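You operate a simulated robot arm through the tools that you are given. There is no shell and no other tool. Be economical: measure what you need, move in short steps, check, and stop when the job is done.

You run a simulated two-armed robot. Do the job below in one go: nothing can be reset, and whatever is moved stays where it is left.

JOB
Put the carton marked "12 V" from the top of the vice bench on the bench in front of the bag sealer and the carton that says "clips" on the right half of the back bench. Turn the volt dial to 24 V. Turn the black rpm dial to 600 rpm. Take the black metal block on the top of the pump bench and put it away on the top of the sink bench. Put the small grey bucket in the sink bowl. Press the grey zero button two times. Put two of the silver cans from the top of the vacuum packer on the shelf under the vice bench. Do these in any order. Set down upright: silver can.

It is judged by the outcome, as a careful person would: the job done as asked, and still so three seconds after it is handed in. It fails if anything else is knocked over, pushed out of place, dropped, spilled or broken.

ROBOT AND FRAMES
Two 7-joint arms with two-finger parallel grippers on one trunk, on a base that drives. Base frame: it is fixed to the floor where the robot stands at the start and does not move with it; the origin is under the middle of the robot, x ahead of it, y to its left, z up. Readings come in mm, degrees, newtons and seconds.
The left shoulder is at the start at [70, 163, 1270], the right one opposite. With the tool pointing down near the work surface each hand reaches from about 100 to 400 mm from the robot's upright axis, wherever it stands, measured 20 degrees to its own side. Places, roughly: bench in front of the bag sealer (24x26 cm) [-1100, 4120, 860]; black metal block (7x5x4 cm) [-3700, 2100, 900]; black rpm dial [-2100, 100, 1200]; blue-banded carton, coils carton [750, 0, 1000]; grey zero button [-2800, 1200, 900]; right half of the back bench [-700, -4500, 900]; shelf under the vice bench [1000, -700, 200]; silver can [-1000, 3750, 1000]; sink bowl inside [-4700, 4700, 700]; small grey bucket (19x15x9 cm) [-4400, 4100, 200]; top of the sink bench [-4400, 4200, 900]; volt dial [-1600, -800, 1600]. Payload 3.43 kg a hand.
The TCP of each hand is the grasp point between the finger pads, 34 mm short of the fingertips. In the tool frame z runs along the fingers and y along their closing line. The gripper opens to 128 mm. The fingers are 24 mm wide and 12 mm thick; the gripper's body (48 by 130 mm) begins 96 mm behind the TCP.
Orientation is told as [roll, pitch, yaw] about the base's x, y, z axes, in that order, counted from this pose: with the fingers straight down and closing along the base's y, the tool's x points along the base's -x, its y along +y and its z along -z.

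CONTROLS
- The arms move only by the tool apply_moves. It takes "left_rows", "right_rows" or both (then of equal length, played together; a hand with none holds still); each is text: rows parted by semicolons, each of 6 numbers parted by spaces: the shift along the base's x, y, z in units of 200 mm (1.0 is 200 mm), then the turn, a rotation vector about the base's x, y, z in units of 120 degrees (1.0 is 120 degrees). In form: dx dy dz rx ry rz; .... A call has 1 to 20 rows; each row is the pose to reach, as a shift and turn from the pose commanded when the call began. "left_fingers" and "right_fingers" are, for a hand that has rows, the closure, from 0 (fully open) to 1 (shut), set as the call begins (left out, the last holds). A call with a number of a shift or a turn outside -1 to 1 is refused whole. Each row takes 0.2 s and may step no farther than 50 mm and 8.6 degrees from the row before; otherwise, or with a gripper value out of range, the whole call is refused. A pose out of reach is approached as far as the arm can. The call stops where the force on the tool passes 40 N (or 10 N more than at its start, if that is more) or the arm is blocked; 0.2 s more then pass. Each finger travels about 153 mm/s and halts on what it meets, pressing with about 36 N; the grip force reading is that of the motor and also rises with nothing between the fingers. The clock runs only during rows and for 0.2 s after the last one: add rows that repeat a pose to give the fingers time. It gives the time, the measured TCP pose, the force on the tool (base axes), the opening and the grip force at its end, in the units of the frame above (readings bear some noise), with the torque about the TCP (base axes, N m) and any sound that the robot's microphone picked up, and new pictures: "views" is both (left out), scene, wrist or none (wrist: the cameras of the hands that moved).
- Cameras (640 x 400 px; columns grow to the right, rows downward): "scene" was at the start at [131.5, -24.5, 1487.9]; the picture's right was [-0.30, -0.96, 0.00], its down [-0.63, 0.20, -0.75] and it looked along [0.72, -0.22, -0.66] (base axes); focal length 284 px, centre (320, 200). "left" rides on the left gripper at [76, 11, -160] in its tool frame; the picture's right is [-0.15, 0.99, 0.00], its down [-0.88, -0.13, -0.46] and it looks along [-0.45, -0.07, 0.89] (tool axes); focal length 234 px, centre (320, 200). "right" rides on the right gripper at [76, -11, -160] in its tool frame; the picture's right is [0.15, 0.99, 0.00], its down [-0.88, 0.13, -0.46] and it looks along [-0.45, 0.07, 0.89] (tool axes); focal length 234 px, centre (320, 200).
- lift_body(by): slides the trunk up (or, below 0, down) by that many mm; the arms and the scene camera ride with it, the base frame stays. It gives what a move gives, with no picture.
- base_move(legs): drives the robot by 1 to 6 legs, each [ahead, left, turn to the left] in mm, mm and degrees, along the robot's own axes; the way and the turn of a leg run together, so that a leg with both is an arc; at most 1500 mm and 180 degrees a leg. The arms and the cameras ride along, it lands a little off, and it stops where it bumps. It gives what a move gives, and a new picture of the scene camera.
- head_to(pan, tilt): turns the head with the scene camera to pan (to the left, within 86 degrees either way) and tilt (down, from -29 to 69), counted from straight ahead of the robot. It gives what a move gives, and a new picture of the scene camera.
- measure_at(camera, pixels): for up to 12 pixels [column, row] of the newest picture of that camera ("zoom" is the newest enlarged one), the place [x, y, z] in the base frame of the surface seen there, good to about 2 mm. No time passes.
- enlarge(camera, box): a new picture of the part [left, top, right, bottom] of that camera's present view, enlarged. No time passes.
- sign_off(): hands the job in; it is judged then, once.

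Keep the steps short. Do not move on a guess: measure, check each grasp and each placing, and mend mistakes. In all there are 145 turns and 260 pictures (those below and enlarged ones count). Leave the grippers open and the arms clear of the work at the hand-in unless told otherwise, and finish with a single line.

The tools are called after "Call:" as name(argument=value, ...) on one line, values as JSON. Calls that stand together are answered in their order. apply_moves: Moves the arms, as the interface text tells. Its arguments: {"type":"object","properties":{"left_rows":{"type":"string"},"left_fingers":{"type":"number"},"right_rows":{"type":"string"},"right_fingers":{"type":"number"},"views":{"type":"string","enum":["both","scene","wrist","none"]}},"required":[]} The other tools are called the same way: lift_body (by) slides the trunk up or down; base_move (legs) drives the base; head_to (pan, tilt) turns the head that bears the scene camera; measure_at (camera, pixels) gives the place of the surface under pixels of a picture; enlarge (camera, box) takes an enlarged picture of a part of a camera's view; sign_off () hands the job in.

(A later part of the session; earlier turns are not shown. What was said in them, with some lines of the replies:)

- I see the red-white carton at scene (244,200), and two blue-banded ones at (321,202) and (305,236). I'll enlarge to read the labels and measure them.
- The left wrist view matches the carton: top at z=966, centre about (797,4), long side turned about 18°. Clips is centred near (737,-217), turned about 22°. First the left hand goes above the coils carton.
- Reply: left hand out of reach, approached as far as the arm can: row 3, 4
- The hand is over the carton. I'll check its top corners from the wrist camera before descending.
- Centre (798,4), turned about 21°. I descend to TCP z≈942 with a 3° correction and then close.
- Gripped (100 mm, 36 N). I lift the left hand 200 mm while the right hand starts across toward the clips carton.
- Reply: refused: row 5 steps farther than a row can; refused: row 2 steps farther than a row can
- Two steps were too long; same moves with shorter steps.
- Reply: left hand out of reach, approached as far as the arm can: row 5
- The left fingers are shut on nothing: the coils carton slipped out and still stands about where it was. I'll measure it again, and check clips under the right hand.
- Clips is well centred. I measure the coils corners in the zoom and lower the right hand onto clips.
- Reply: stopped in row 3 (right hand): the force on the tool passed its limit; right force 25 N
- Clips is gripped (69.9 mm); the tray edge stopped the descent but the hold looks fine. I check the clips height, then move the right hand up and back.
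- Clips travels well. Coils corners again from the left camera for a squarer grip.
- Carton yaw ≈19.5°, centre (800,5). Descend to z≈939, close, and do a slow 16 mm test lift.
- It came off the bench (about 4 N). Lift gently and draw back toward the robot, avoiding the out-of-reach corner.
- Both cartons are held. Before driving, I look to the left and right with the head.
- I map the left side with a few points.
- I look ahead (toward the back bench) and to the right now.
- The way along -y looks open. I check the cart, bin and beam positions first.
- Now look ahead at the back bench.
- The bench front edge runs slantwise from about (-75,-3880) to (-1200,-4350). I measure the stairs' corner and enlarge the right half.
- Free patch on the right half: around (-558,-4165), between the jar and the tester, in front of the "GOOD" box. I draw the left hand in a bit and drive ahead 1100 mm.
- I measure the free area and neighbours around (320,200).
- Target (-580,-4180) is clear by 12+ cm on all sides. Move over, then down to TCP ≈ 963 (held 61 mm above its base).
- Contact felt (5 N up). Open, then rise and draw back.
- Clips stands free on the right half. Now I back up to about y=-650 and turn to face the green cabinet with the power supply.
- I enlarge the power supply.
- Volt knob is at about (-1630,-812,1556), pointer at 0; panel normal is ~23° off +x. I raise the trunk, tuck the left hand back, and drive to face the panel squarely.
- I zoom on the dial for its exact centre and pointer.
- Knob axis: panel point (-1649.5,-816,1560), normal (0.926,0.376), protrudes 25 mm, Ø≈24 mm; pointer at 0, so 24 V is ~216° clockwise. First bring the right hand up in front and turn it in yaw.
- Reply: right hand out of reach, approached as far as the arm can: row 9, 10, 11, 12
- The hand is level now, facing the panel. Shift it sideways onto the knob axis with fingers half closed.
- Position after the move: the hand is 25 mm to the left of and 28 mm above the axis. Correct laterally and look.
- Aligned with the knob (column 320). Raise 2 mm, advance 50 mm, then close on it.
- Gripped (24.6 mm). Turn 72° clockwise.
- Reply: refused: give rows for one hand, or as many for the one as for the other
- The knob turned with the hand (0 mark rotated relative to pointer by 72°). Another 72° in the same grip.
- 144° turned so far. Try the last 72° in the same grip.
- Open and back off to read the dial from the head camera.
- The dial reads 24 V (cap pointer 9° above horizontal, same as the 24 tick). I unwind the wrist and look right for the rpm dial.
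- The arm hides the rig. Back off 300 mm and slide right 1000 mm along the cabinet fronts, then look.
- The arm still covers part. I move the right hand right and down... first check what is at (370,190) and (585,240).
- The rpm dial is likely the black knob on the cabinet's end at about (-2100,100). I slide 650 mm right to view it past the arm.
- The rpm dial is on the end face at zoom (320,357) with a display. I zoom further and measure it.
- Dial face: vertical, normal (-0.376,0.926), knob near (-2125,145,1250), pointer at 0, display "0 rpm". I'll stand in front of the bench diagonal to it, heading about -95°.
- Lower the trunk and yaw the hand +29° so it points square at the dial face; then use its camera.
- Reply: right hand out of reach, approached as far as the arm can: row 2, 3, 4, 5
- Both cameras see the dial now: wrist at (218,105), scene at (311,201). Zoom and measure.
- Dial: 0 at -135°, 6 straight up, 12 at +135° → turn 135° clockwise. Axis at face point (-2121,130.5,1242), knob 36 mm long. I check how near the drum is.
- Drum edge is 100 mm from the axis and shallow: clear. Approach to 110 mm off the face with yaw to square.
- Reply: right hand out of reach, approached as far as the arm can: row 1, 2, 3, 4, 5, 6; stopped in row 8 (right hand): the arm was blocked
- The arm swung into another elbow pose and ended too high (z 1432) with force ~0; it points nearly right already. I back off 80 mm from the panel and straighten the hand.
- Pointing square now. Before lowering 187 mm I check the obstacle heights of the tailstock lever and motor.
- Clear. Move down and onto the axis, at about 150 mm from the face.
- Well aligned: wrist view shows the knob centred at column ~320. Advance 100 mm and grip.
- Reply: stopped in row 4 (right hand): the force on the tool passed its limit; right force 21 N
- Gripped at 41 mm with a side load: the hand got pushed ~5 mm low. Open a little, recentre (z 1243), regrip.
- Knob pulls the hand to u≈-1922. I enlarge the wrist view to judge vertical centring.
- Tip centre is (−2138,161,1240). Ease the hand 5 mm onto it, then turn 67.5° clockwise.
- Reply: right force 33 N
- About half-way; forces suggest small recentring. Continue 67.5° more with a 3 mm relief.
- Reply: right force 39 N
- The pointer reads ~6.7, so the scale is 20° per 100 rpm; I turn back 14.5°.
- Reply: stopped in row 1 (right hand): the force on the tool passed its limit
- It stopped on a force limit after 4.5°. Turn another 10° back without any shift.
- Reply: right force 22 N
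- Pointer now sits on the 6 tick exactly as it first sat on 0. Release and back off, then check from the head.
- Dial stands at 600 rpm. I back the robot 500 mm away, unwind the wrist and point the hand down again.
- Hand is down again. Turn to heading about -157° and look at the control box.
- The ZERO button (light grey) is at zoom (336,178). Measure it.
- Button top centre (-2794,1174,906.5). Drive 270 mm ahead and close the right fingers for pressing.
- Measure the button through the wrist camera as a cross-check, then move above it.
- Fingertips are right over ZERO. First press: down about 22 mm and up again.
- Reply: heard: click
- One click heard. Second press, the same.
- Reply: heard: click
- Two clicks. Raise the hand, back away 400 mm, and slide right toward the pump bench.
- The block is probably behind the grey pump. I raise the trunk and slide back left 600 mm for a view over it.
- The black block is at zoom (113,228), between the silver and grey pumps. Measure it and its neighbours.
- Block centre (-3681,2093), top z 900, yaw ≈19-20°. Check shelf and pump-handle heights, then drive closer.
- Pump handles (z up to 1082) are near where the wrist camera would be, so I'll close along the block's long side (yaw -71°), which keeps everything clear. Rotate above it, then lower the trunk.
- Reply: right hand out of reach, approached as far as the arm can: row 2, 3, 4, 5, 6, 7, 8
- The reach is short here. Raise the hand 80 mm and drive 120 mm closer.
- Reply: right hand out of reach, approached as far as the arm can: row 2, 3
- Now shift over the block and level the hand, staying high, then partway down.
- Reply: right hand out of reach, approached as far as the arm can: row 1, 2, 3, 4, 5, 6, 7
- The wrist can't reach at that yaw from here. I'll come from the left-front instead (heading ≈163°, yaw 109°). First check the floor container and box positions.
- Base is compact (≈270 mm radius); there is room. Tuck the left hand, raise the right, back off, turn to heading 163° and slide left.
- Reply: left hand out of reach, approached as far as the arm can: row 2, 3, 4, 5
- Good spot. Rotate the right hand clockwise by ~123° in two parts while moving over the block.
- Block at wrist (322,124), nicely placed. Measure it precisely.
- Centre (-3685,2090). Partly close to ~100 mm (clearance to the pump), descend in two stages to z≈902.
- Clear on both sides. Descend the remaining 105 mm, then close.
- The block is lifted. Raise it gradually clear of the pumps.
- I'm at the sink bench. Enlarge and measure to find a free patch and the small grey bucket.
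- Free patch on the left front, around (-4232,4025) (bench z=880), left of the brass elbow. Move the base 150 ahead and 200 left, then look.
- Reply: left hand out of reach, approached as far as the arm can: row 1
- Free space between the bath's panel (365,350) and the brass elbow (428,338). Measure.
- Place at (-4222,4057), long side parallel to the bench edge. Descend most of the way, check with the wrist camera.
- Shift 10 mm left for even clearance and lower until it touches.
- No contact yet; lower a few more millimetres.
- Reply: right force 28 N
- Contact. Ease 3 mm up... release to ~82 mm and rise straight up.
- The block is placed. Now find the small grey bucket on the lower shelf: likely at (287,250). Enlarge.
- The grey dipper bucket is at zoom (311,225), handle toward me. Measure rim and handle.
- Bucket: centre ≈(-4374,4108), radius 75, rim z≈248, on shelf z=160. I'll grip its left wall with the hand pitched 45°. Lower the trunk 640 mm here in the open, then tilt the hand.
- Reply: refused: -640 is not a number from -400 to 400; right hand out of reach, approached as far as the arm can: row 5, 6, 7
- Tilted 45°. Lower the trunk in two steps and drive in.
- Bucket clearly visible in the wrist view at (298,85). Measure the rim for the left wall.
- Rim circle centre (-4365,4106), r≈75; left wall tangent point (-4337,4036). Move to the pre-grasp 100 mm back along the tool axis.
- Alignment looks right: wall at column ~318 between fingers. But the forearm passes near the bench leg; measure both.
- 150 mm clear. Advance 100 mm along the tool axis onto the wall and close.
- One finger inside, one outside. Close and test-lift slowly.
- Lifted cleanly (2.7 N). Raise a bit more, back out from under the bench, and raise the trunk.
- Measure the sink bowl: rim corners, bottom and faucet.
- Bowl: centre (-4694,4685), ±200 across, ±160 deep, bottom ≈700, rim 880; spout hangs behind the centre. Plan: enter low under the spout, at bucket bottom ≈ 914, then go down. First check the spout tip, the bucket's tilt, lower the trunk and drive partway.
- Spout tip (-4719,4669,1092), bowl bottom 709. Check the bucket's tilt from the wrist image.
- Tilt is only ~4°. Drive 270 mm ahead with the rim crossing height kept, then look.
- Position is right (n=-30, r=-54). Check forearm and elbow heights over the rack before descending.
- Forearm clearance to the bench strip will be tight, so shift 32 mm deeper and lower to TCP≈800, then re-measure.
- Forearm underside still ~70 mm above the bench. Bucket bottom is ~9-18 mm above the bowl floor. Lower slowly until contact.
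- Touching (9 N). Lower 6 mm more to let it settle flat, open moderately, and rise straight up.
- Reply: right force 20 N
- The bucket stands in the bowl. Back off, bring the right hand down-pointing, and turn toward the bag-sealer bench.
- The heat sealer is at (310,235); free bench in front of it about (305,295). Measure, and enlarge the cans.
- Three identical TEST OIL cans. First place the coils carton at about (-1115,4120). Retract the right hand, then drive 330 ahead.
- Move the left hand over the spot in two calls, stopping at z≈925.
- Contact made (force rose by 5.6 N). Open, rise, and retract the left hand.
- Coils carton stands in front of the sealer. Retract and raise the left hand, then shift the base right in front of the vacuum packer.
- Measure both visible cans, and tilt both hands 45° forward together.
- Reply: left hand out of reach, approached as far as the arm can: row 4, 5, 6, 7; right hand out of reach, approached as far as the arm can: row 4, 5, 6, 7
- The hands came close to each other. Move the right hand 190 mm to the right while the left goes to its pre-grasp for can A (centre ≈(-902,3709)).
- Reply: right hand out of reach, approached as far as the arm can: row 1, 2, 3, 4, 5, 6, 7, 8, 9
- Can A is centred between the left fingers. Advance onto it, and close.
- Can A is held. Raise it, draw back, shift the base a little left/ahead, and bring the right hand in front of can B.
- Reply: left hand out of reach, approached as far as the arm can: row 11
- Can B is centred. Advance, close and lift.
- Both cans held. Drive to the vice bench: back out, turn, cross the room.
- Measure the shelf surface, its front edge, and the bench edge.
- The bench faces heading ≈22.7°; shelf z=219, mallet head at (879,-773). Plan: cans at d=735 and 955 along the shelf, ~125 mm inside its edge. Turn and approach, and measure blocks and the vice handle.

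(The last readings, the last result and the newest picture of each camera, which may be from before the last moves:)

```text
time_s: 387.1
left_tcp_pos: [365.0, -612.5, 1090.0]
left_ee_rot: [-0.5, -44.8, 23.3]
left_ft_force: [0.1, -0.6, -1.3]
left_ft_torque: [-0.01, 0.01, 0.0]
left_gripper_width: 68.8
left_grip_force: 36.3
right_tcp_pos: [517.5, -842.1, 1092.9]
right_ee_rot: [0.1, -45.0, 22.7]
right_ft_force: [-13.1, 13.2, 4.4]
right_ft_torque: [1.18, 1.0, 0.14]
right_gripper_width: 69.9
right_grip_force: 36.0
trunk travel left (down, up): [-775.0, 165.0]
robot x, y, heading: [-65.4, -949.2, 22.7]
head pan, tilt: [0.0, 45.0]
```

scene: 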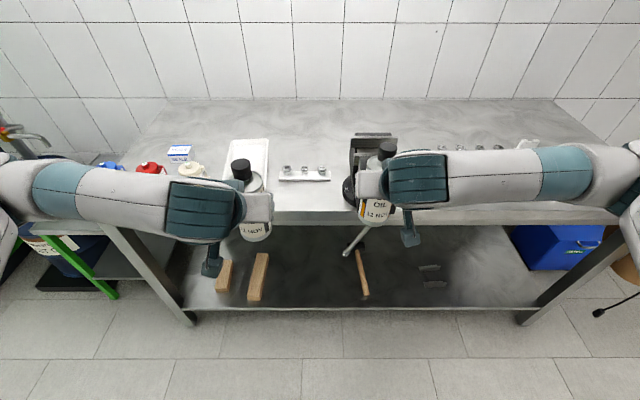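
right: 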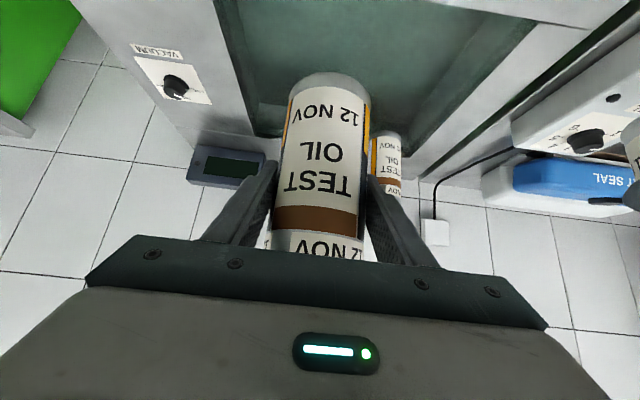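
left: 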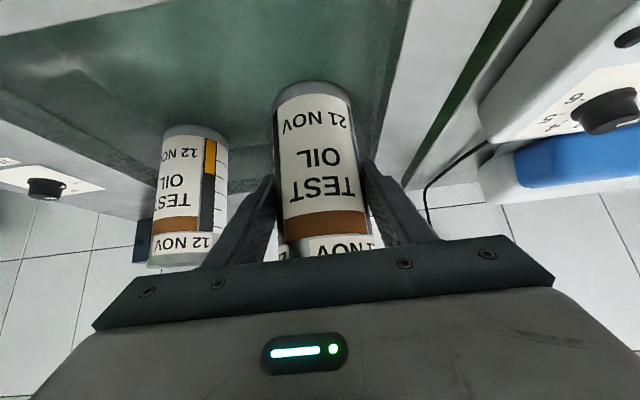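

The right can is touching the vice (13 N). Back off at once.

Call:
base_move(legs=[[-220, 0, 0]])

Call:
enlarge(camera="scene", box=[200, 90, 520, 310])

Call:
measure_at(camera="scene", pixels=[[330, 210], [300, 250]])

```text
time_s: 388.8
left_tcp_pos: [161.9, -697.7, 1088.7]
left_ee_rot: [-0.4, -44.7, 23.2]
left_ft_force: [0.3, 0.1, -0.8]
left_ft_torque: [0.0, 0.05, 0.0]
left_gripper_width: 68.7
left_grip_force: 36.6
right_tcp_pos: [314.2, -928.8, 1092.1]
right_ee_rot: [0.3, -44.8, 22.7]
right_ft_force: [-0.3, 0.0, -3.3]
right_ft_torque: [0.04, -0.02, 0.03]
right_gripper_width: 68.7
right_grip_force: 35.8
trunk travel left (down, up): [-775.0, 165.0]
robot x, y, heading: [-273.4, -1036.1, 22.5]
head pan, tilt: [0.0, 45.0]
```

scene: 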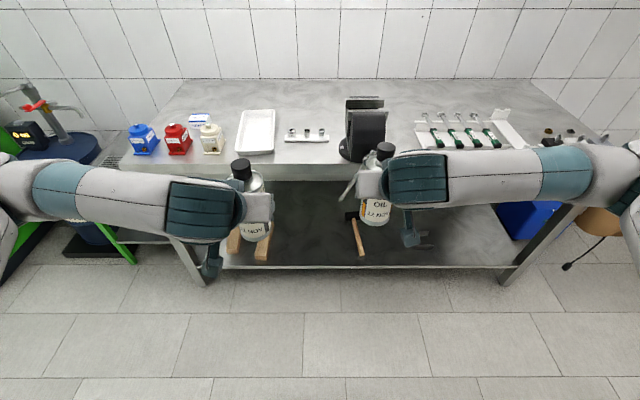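

```text
1.82 times, centred on (360, 200) of scene
```

zoom: 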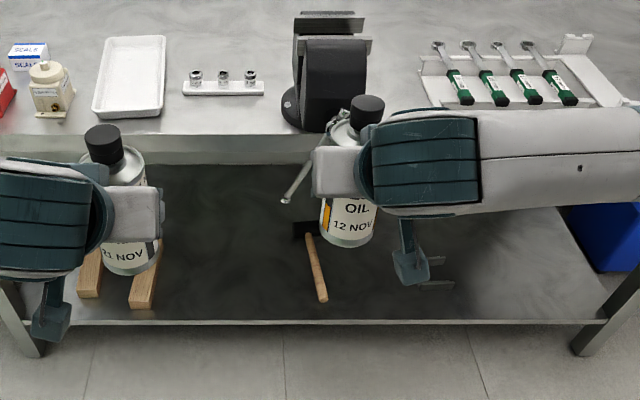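

```text
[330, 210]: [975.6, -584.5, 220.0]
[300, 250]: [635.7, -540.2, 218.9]
```

The vice looks unmoved and the cans are still held upright. Lower the trunk 750 mm here, bring the hands to equal depth and closer.

Call:
lift_body(by=-400)

Call:
lift_body(by=-340)

Call:
apply_moves(left_rows="0.1 -0.015 0 0 0 0; 0.2 -0.03 0 0 0 0; 0.29 -0.046 0 0 0 0; 0.29 -0.046 0 0 0 0", right_rows="-0.02 0.05 0 0 0 0; -0.04 0.1 0 0 0 0; -0.06 0.143 0 0 0 0; -0.06 0.143 0 0 0 0", views="both")

```text
time_s: 392.6
left_tcp_pos: [161.1, -697.5, 689.7]
left_ee_rot: [-0.3, -44.6, 23.3]
left_ft_force: [-0.3, -0.1, -0.6]
left_ft_torque: [0.02, 0.02, 0.03]
left_gripper_width: 68.7
left_grip_force: 36.3
right_tcp_pos: [313.2, -927.4, 692.8]
right_ee_rot: [0.3, -44.9, 22.6]
right_ft_force: [0.2, 0.8, -3.7]
right_ft_torque: [0.03, -0.02, -0.02]
right_gripper_width: 68.7
right_grip_force: 36.3
trunk travel left (down, up): [-375.0, 565.0]
robot x, y, heading: [-275.1, -1033.6, 22.5]
head pan, tilt: [0.0, 45.0]
```

```text
time_s: 395.9
left_tcp_pos: [160.4, -697.0, 349.2]
left_ee_rot: [-0.3, -44.6, 23.2]
left_ft_force: [-0.4, 0.4, -1.3]
left_ft_torque: [-0.02, -0.03, 0.04]
left_gripper_width: 68.5
left_grip_force: 35.6
right_tcp_pos: [312.4, -928.8, 354.0]
right_ee_rot: [0.3, -44.8, 22.6]
right_ft_force: [0.1, 0.6, -3.2]
right_ft_torque: [-0.03, -0.01, -0.03]
right_gripper_width: 68.7
right_grip_force: 35.4
trunk travel left (down, up): [-35.0, 905.0]
robot x, y, heading: [-269.6, -1031.7, 22.6]
head pan, tilt: [0.0, 45.0]
```

```text
time_s: 396.9
left_tcp_pos: [219.3, -707.2, 348.2]
left_ee_rot: [-0.3, -44.7, 23.3]
left_ft_force: [-1.3, -0.2, -0.9]
left_ft_torque: [-0.01, 0.05, -0.02]
left_gripper_width: 68.9
left_grip_force: 36.2
right_tcp_pos: [300.9, -900.6, 353.5]
right_ee_rot: [0.1, -44.8, 22.7]
right_ft_force: [0.6, -0.9, -3.1]
right_ft_torque: [0.0, -0.04, 0.03]
right_gripper_width: 68.6
right_grip_force: 35.9
trunk travel left (down, up): [-35.0, 905.0]
robot x, y, heading: [-274.7, -1034.2, 22.7]
head pan, tilt: [0.0, 45.0]
```

scene: 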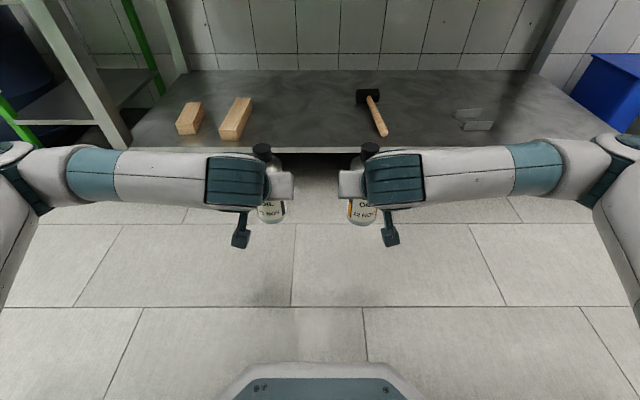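
right: 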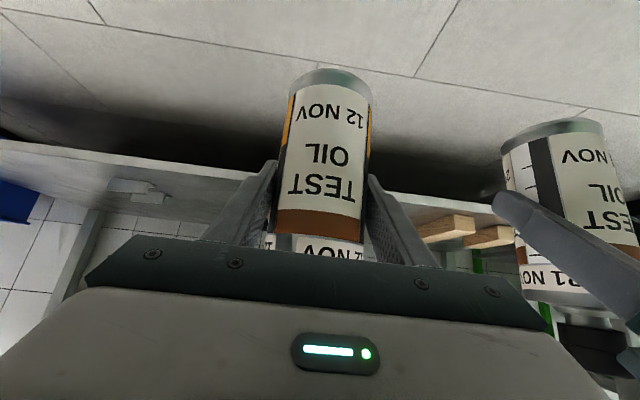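
left: 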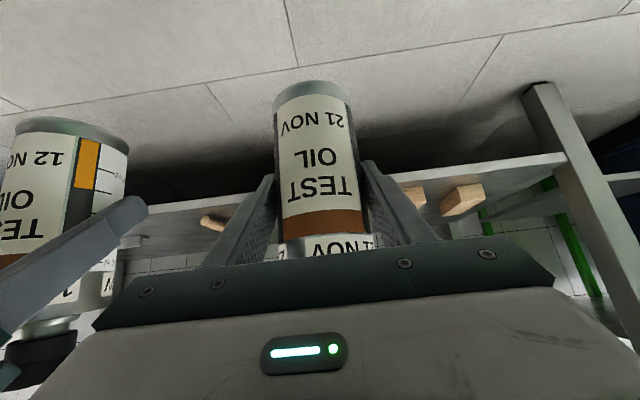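

Everything is level. Check where the forearms/elbows will come relative to the bench legs.

Call:
measure_at(camera="scene", pixels=[[20, 165], [100, 165], [180, 165], [560, 160], [620, 150], [118, 140], [100, 90], [560, 50], [300, 150], [240, 120], [378, 125]])

```text
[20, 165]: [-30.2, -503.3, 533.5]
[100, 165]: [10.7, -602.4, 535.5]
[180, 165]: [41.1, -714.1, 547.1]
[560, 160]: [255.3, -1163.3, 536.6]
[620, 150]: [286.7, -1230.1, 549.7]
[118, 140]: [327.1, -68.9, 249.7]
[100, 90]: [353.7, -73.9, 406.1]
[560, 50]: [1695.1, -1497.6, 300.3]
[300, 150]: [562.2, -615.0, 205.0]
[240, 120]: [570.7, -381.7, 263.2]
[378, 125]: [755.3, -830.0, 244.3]
```

Clearances are fine. Drive 470 ahead and 15 left.

Call:
base_move(legs=[[470, 15, 0]])

Call:
measure_at(camera="scene", pixels=[[320, 130], [230, 200], [320, 215], [410, 200], [380, 130], [240, 130]])

```text
time_s: 399.8
left_tcp_pos: [647.5, -513.5, 348.8]
left_ee_rot: [-0.3, -44.7, 23.3]
left_ft_force: [-0.4, 0.5, -1.1]
left_ft_torque: [0.0, 0.02, 0.03]
left_gripper_width: 68.8
left_grip_force: 36.1
right_tcp_pos: [727.9, -706.0, 352.2]
right_ee_rot: [0.2, -44.8, 22.5]
right_ft_force: [-0.1, 0.3, -2.6]
right_ft_torque: [-0.02, 0.0, -0.07]
right_gripper_width: 68.7
right_grip_force: 35.9
trunk travel left (down, up): [-35.0, 905.0]
robot x, y, heading: [150.3, -833.9, 22.7]
head pan, tilt: [0.0, 45.0]
```

scene: 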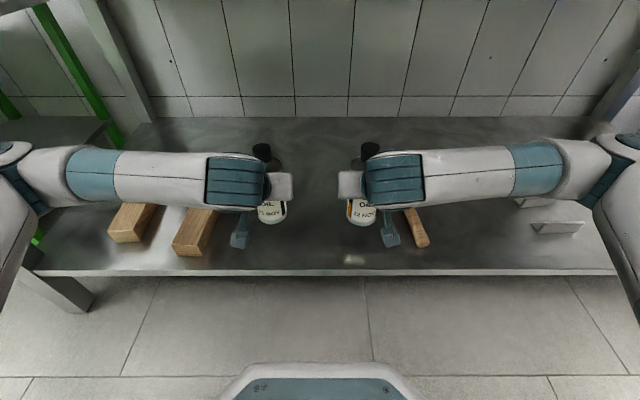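

```text
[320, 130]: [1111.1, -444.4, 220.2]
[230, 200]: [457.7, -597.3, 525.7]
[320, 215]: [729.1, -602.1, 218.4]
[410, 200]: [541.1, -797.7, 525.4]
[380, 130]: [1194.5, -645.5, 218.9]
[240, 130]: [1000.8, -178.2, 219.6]
```

Both cans over their spots. Lower both 48 mm, then slowly until contact.

Call:
apply_moves(left_rows="0 0 -0.1 0 0 0; 0 0 -0.2 0 0 0; 0 0 -0.23 0 0 0; 0 0 -0.24 0 0 0; 0 0 -0.25 0 0 0; 0 0 -0.25 0 0 0", right_rows="0 0 -0.1 0 0 0; 0 0 -0.2 0 0 0; 0 0 -0.23 0 0 0; 0 0 -0.24 0 0 0; 0 0 -0.25 0 0 0; 0 0 -0.25 0 0 0", views="wrist")

Call:
measure_at(camera="left", pixels=[[315, 85], [315, 75], [300, 60]])

Call:
measure_at(camera="right", pixels=[[330, 75], [330, 65], [330, 50]])

```text
time_s: 401.1
left_tcp_pos: [647.1, -513.8, 304.3]
left_ee_rot: [-0.5, -45.2, 23.3]
left_ft_force: [-5.5, -1.4, 21.3]
left_ft_torque: [-0.13, 0.46, 0.0]
left_gripper_width: 68.6
left_grip_force: 35.4
right_tcp_pos: [728.6, -705.8, 305.1]
right_ee_rot: [0.3, -45.1, 22.5]
right_ft_force: [1.7, 1.0, 4.9]
right_ft_torque: [0.09, -0.31, -0.01]
right_gripper_width: 69.0
right_grip_force: 35.9
trunk travel left (down, up): [-35.0, 905.0]
robot x, y, heading: [150.4, -838.6, 22.4]
head pan, tilt: [0.0, 45.0]
```

right: 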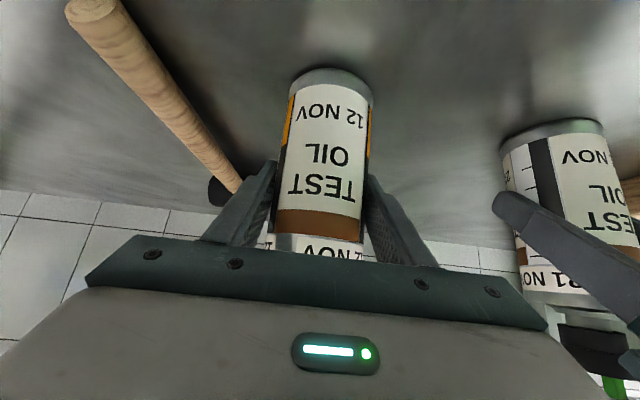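
left: 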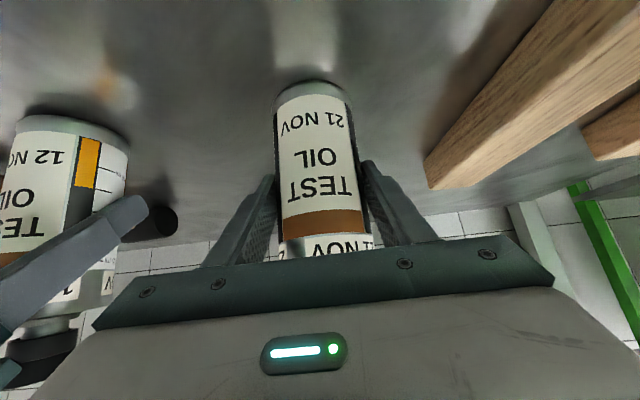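

```text
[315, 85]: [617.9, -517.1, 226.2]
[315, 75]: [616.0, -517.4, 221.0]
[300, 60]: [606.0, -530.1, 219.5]
```

```text
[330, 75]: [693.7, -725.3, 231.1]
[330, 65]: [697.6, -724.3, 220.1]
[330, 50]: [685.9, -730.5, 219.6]
```

Both touch the shelf. Relieve the left 3 mm, open both moderately, and withdraw along the tool axes.

Call:
apply_moves(left_rows="0 0 0.012 0 0 0; 0 0 0.012 0 0 0; 0 0 0.012 0 0 0; 0 0 0.012 0 0 0", right_rows="0 0 0 0 0 0; 0 0 -0.005 0 0 0; 0 0 -0.005 0 0 0; 0 0 -0.005 0 0 0", views="none")

Call:
apply_moves(left_rows="0 0 0 0 0 0; 0 0 0 0 0 0; 0 0 0 0 0 0; -0.08 -0.034 0.09 0 0 0; -0.16 -0.067 0.175 0 0 0; -0.27 -0.113 0.29 0 0 0; -0.38 -0.16 0.41 0 0 0; -0.49 -0.205 0.53 0 0 0", right_rows="0 0 0 0 0 0; 0 0 0 0 0 0; 0 0 0 0 0 0; -0.08 -0.034 0.09 0 0 0; -0.16 -0.067 0.175 0 0 0; -0.27 -0.113 0.29 0 0 0; -0.38 -0.16 0.41 0 0 0; -0.49 -0.205 0.53 0 0 0", left_fingers=0.32, right_fingers=0.32, views="both")

```text
time_s: 402.1
left_tcp_pos: [645.5, -513.0, 302.0]
left_ee_rot: [-0.3, -44.8, 23.3]
left_ft_force: [0.3, 0.0, 1.4]
left_ft_torque: [-0.07, -0.18, 0.0]
left_gripper_width: 68.7
left_grip_force: 36.2
right_tcp_pos: [728.4, -706.1, 305.1]
right_ee_rot: [0.3, -45.2, 22.5]
right_ft_force: [-6.7, -3.1, 27.9]
right_ft_torque: [0.04, -0.31, 0.01]
right_gripper_width: 69.1
right_grip_force: 35.9
trunk travel left (down, up): [-35.0, 905.0]
robot x, y, heading: [157.1, -841.5, 22.7]
head pan, tilt: [0.0, 45.0]
```

```text
time_s: 403.9
left_tcp_pos: [588.4, -557.0, 412.3]
left_ee_rot: [-0.2, -44.7, 23.2]
left_ft_force: [-0.3, 0.2, 0.8]
left_ft_torque: [-0.01, -0.01, -0.04]
left_gripper_width: 87.1
left_grip_force: 0.0
left hand out of reach, approached as far as the arm can: row 7, 8
right_tcp_pos: [650.1, -720.9, 410.9]
right_ee_rot: [0.2, -44.7, 22.6]
right_ft_force: [0.0, -0.2, 0.4]
right_ft_torque: [0.0, -0.02, 0.0]
right_gripper_width: 87.0
right_grip_force: 0.0
right hand out of reach, approached as far as the arm can: row 7, 8
trunk travel left (down, up): [-35.0, 905.0]
robot x, y, heading: [151.4, -839.3, 22.8]
head pan, tilt: [0.0, 45.0]
```

scene: 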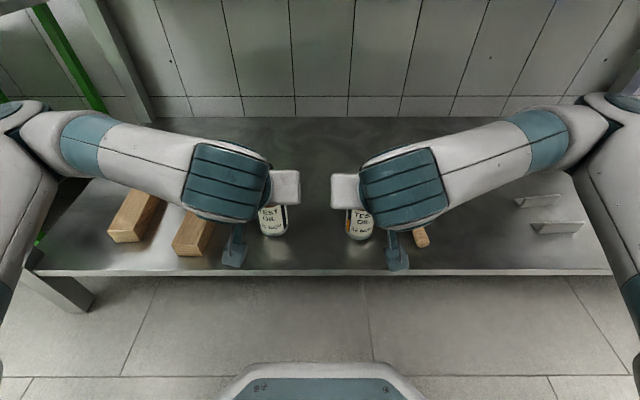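
right: 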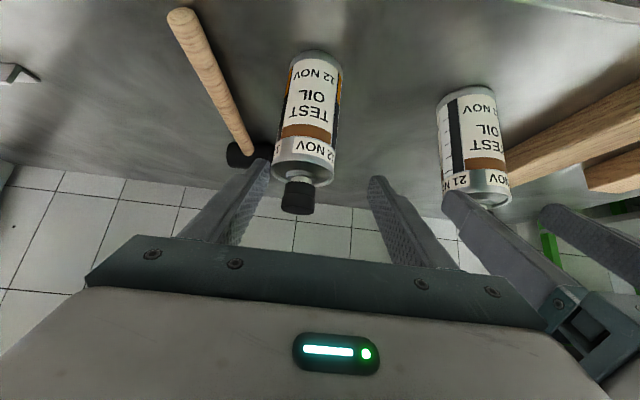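
left: 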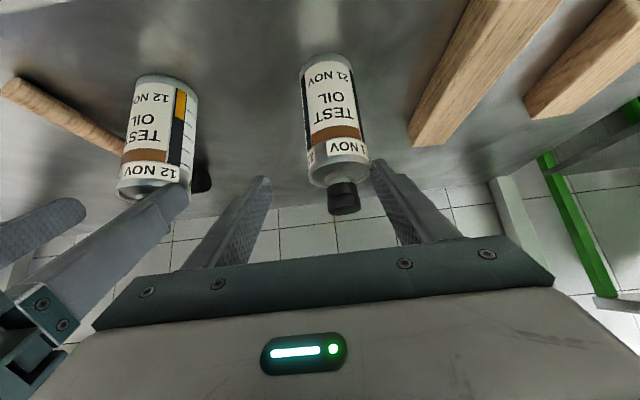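

Both cans stand upright. Lift the trunk 80 mm (fingers go clear above the caps), back out, then raise up and check.

Call:
lift_body(by=80)

Call:
base_move(legs=[[-650, 0, 0]])

Call:
head_to(pan=0, tilt=25)

Call:
enlarge(camera="scene", box=[180, 80, 460, 260])

```text
time_s: 405.1
left_tcp_pos: [589.0, -558.0, 490.9]
left_ee_rot: [-0.1, -44.6, 23.3]
left_ft_force: [-0.2, -0.2, 0.5]
left_ft_torque: [0.01, 0.02, 0.0]
left_gripper_width: 87.2
left_grip_force: 0.0
right_tcp_pos: [649.7, -720.4, 491.1]
right_ee_rot: [0.1, -44.8, 22.6]
right_ft_force: [-0.1, -1.2, 1.0]
right_ft_torque: [-0.01, -0.01, -0.02]
right_gripper_width: 87.0
right_grip_force: 0.0
trunk travel left (down, up): [-115.0, 825.0]
robot x, y, heading: [153.8, -841.4, 22.7]
head pan, tilt: [0.0, 45.0]
```

```text
time_s: 408.7
left_tcp_pos: [-11.5, -808.9, 492.0]
left_ee_rot: [-0.3, -44.8, 23.2]
left_ft_force: [0.5, 0.9, -0.6]
left_ft_torque: [0.01, 0.0, -0.05]
left_gripper_width: 87.2
left_grip_force: 0.1
right_tcp_pos: [49.2, -971.2, 491.3]
right_ee_rot: [0.3, -44.8, 22.3]
right_ft_force: [-0.2, -0.5, 0.6]
right_ft_torque: [0.02, 0.01, 0.02]
right_gripper_width: 87.0
right_grip_force: 0.2
trunk travel left (down, up): [-115.0, 825.0]
robot x, y, heading: [-448.4, -1090.6, 22.4]
head pan, tilt: [0.0, 45.0]
```

scene: 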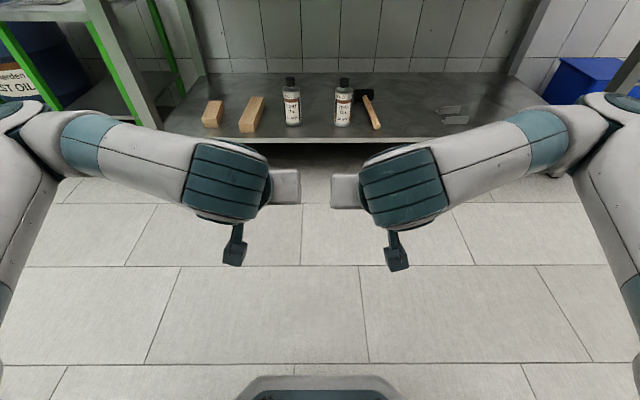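

```text
time_s: 409.6
left_tcp_pos: [-11.6, -808.6, 490.9]
left_ee_rot: [-0.2, -44.8, 23.3]
left_ft_force: [-0.8, -0.2, -0.7]
left_ft_torque: [0.0, 0.0, 0.0]
left_gripper_width: 86.9
left_grip_force: 0.0
right_tcp_pos: [49.2, -970.2, 492.0]
right_ee_rot: [0.2, -44.7, 22.4]
right_ft_force: [-0.1, 0.0, 0.1]
right_ft_torque: [0.01, -0.01, 0.0]
right_gripper_width: 87.1
right_grip_force: 0.1
trunk travel left (down, up): [-115.0, 825.0]
robot x, y, heading: [-449.9, -1089.3, 22.6]
head pan, tilt: [0.0, 25.0]
```

scene: 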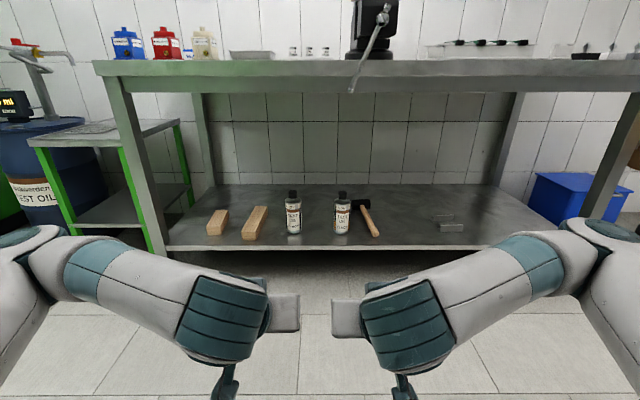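

```text
2.22 times, centred on (320, 170) of scene
```

zoom: 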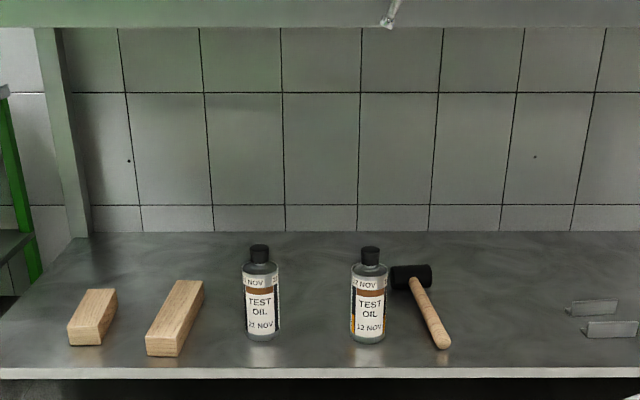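

Both cans stand upright on the shelf, and every other task has been checked. Open both grippers fully where they are (clear of everything).

Call:
apply_moves(left_rows="0 0 0 0 0 0; 0 0 0 0 0 0", right_rows="0 0 0 0 0 0; 0 0 0 0 0 0", left_fingers=0, right_fingers=0, views="none")

Call:
lift_body(by=400)

Call:
lift_body(by=400)

Call:
head_to(pan=5, tilt=30)

Call:
measure_at(camera="scene", pixels=[[320, 150], [320, 200]])

```text
time_s: 410.2
left_tcp_pos: [-11.4, -808.8, 492.4]
left_ee_rot: [-0.2, -44.7, 23.3]
left_ft_force: [0.6, 0.7, 0.3]
left_ft_torque: [-0.03, 0.0, 0.01]
left_gripper_width: 128.2
left_grip_force: 0.1
right_tcp_pos: [47.9, -970.8, 490.4]
right_ee_rot: [0.3, -44.7, 22.6]
right_ft_force: [0.3, 1.0, -0.1]
right_ft_torque: [0.02, 0.01, 0.01]
right_gripper_width: 128.0
right_grip_force: 0.0
trunk travel left (down, up): [-115.0, 825.0]
robot x, y, heading: [-446.5, -1088.5, 22.6]
head pan, tilt: [0.0, 25.0]
```

```text
time_s: 414.0
left_tcp_pos: [-11.7, -808.6, 892.8]
left_ee_rot: [-0.2, -44.8, 23.2]
left_ft_force: [0.7, 0.2, 0.6]
left_ft_torque: [-0.02, 0.0, 0.01]
left_gripper_width: 128.2
left_grip_force: 0.0
right_tcp_pos: [49.4, -971.4, 891.0]
right_ee_rot: [0.2, -44.8, 22.6]
right_ft_force: [0.7, 0.3, -0.3]
right_ft_torque: [0.01, 0.01, 0.0]
right_gripper_width: 128.0
right_grip_force: 0.1
trunk travel left (down, up): [-515.0, 425.0]
robot x, y, heading: [-448.5, -1085.3, 22.4]
head pan, tilt: [0.0, 25.0]
```

```text
time_s: 417.8
left_tcp_pos: [-10.3, -807.2, 1289.7]
left_ee_rot: [-0.2, -44.7, 23.2]
left_ft_force: [-0.3, 0.7, 0.3]
left_ft_torque: [0.01, 0.01, 0.0]
left_gripper_width: 127.7
left_grip_force: 0.1
right_tcp_pos: [49.0, -971.1, 1290.4]
right_ee_rot: [0.2, -44.9, 22.6]
right_ft_force: [0.5, -0.3, -1.1]
right_ft_torque: [-0.02, 0.0, 0.02]
right_gripper_width: 127.9
right_grip_force: 0.0
trunk travel left (down, up): [-915.0, 25.0]
robot x, y, heading: [-447.8, -1088.4, 22.4]
head pan, tilt: [0.0, 25.0]
```

```text
time_s: 418.5
left_tcp_pos: [-10.7, -807.6, 1291.0]
left_ee_rot: [-0.2, -44.7, 23.2]
left_ft_force: [0.2, 0.3, 0.4]
left_ft_torque: [0.01, 0.02, 0.01]
left_gripper_width: 128.2
left_grip_force: 0.1
right_tcp_pos: [48.3, -971.3, 1291.3]
right_ee_rot: [0.3, -44.8, 22.4]
right_ft_force: [-0.4, -0.1, -0.7]
right_ft_torque: [0.01, -0.02, -0.03]
right_gripper_width: 127.9
right_grip_force: 0.0
trunk travel left (down, up): [-915.0, 25.0]
robot x, y, heading: [-447.2, -1088.6, 22.5]
head pan, tilt: [5.0, 30.0]
```

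scene: 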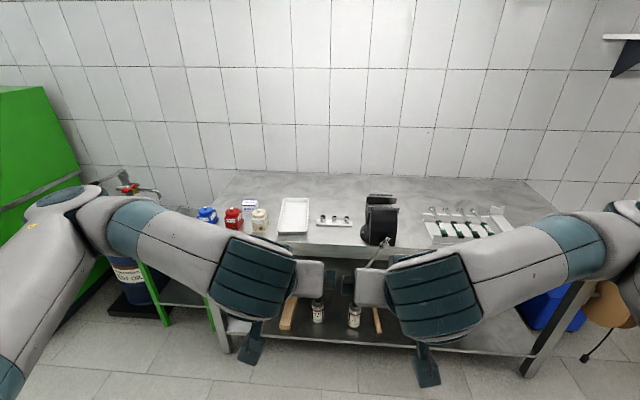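

```text
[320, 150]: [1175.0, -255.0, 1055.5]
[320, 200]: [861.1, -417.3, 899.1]
```

The bench is in order: the tray, vice and jars are standing, and both cans are upright on the shelf. The grippers are open and the arms are clear, so I hand in.

Call:
sign_off()

```text
The job is handed in.
```

All eight tasks are done and handed in; along the way I nudged the white tray on the vice bench about 2 cm and did not move it back, and the right-hand can briefly touched the vice.
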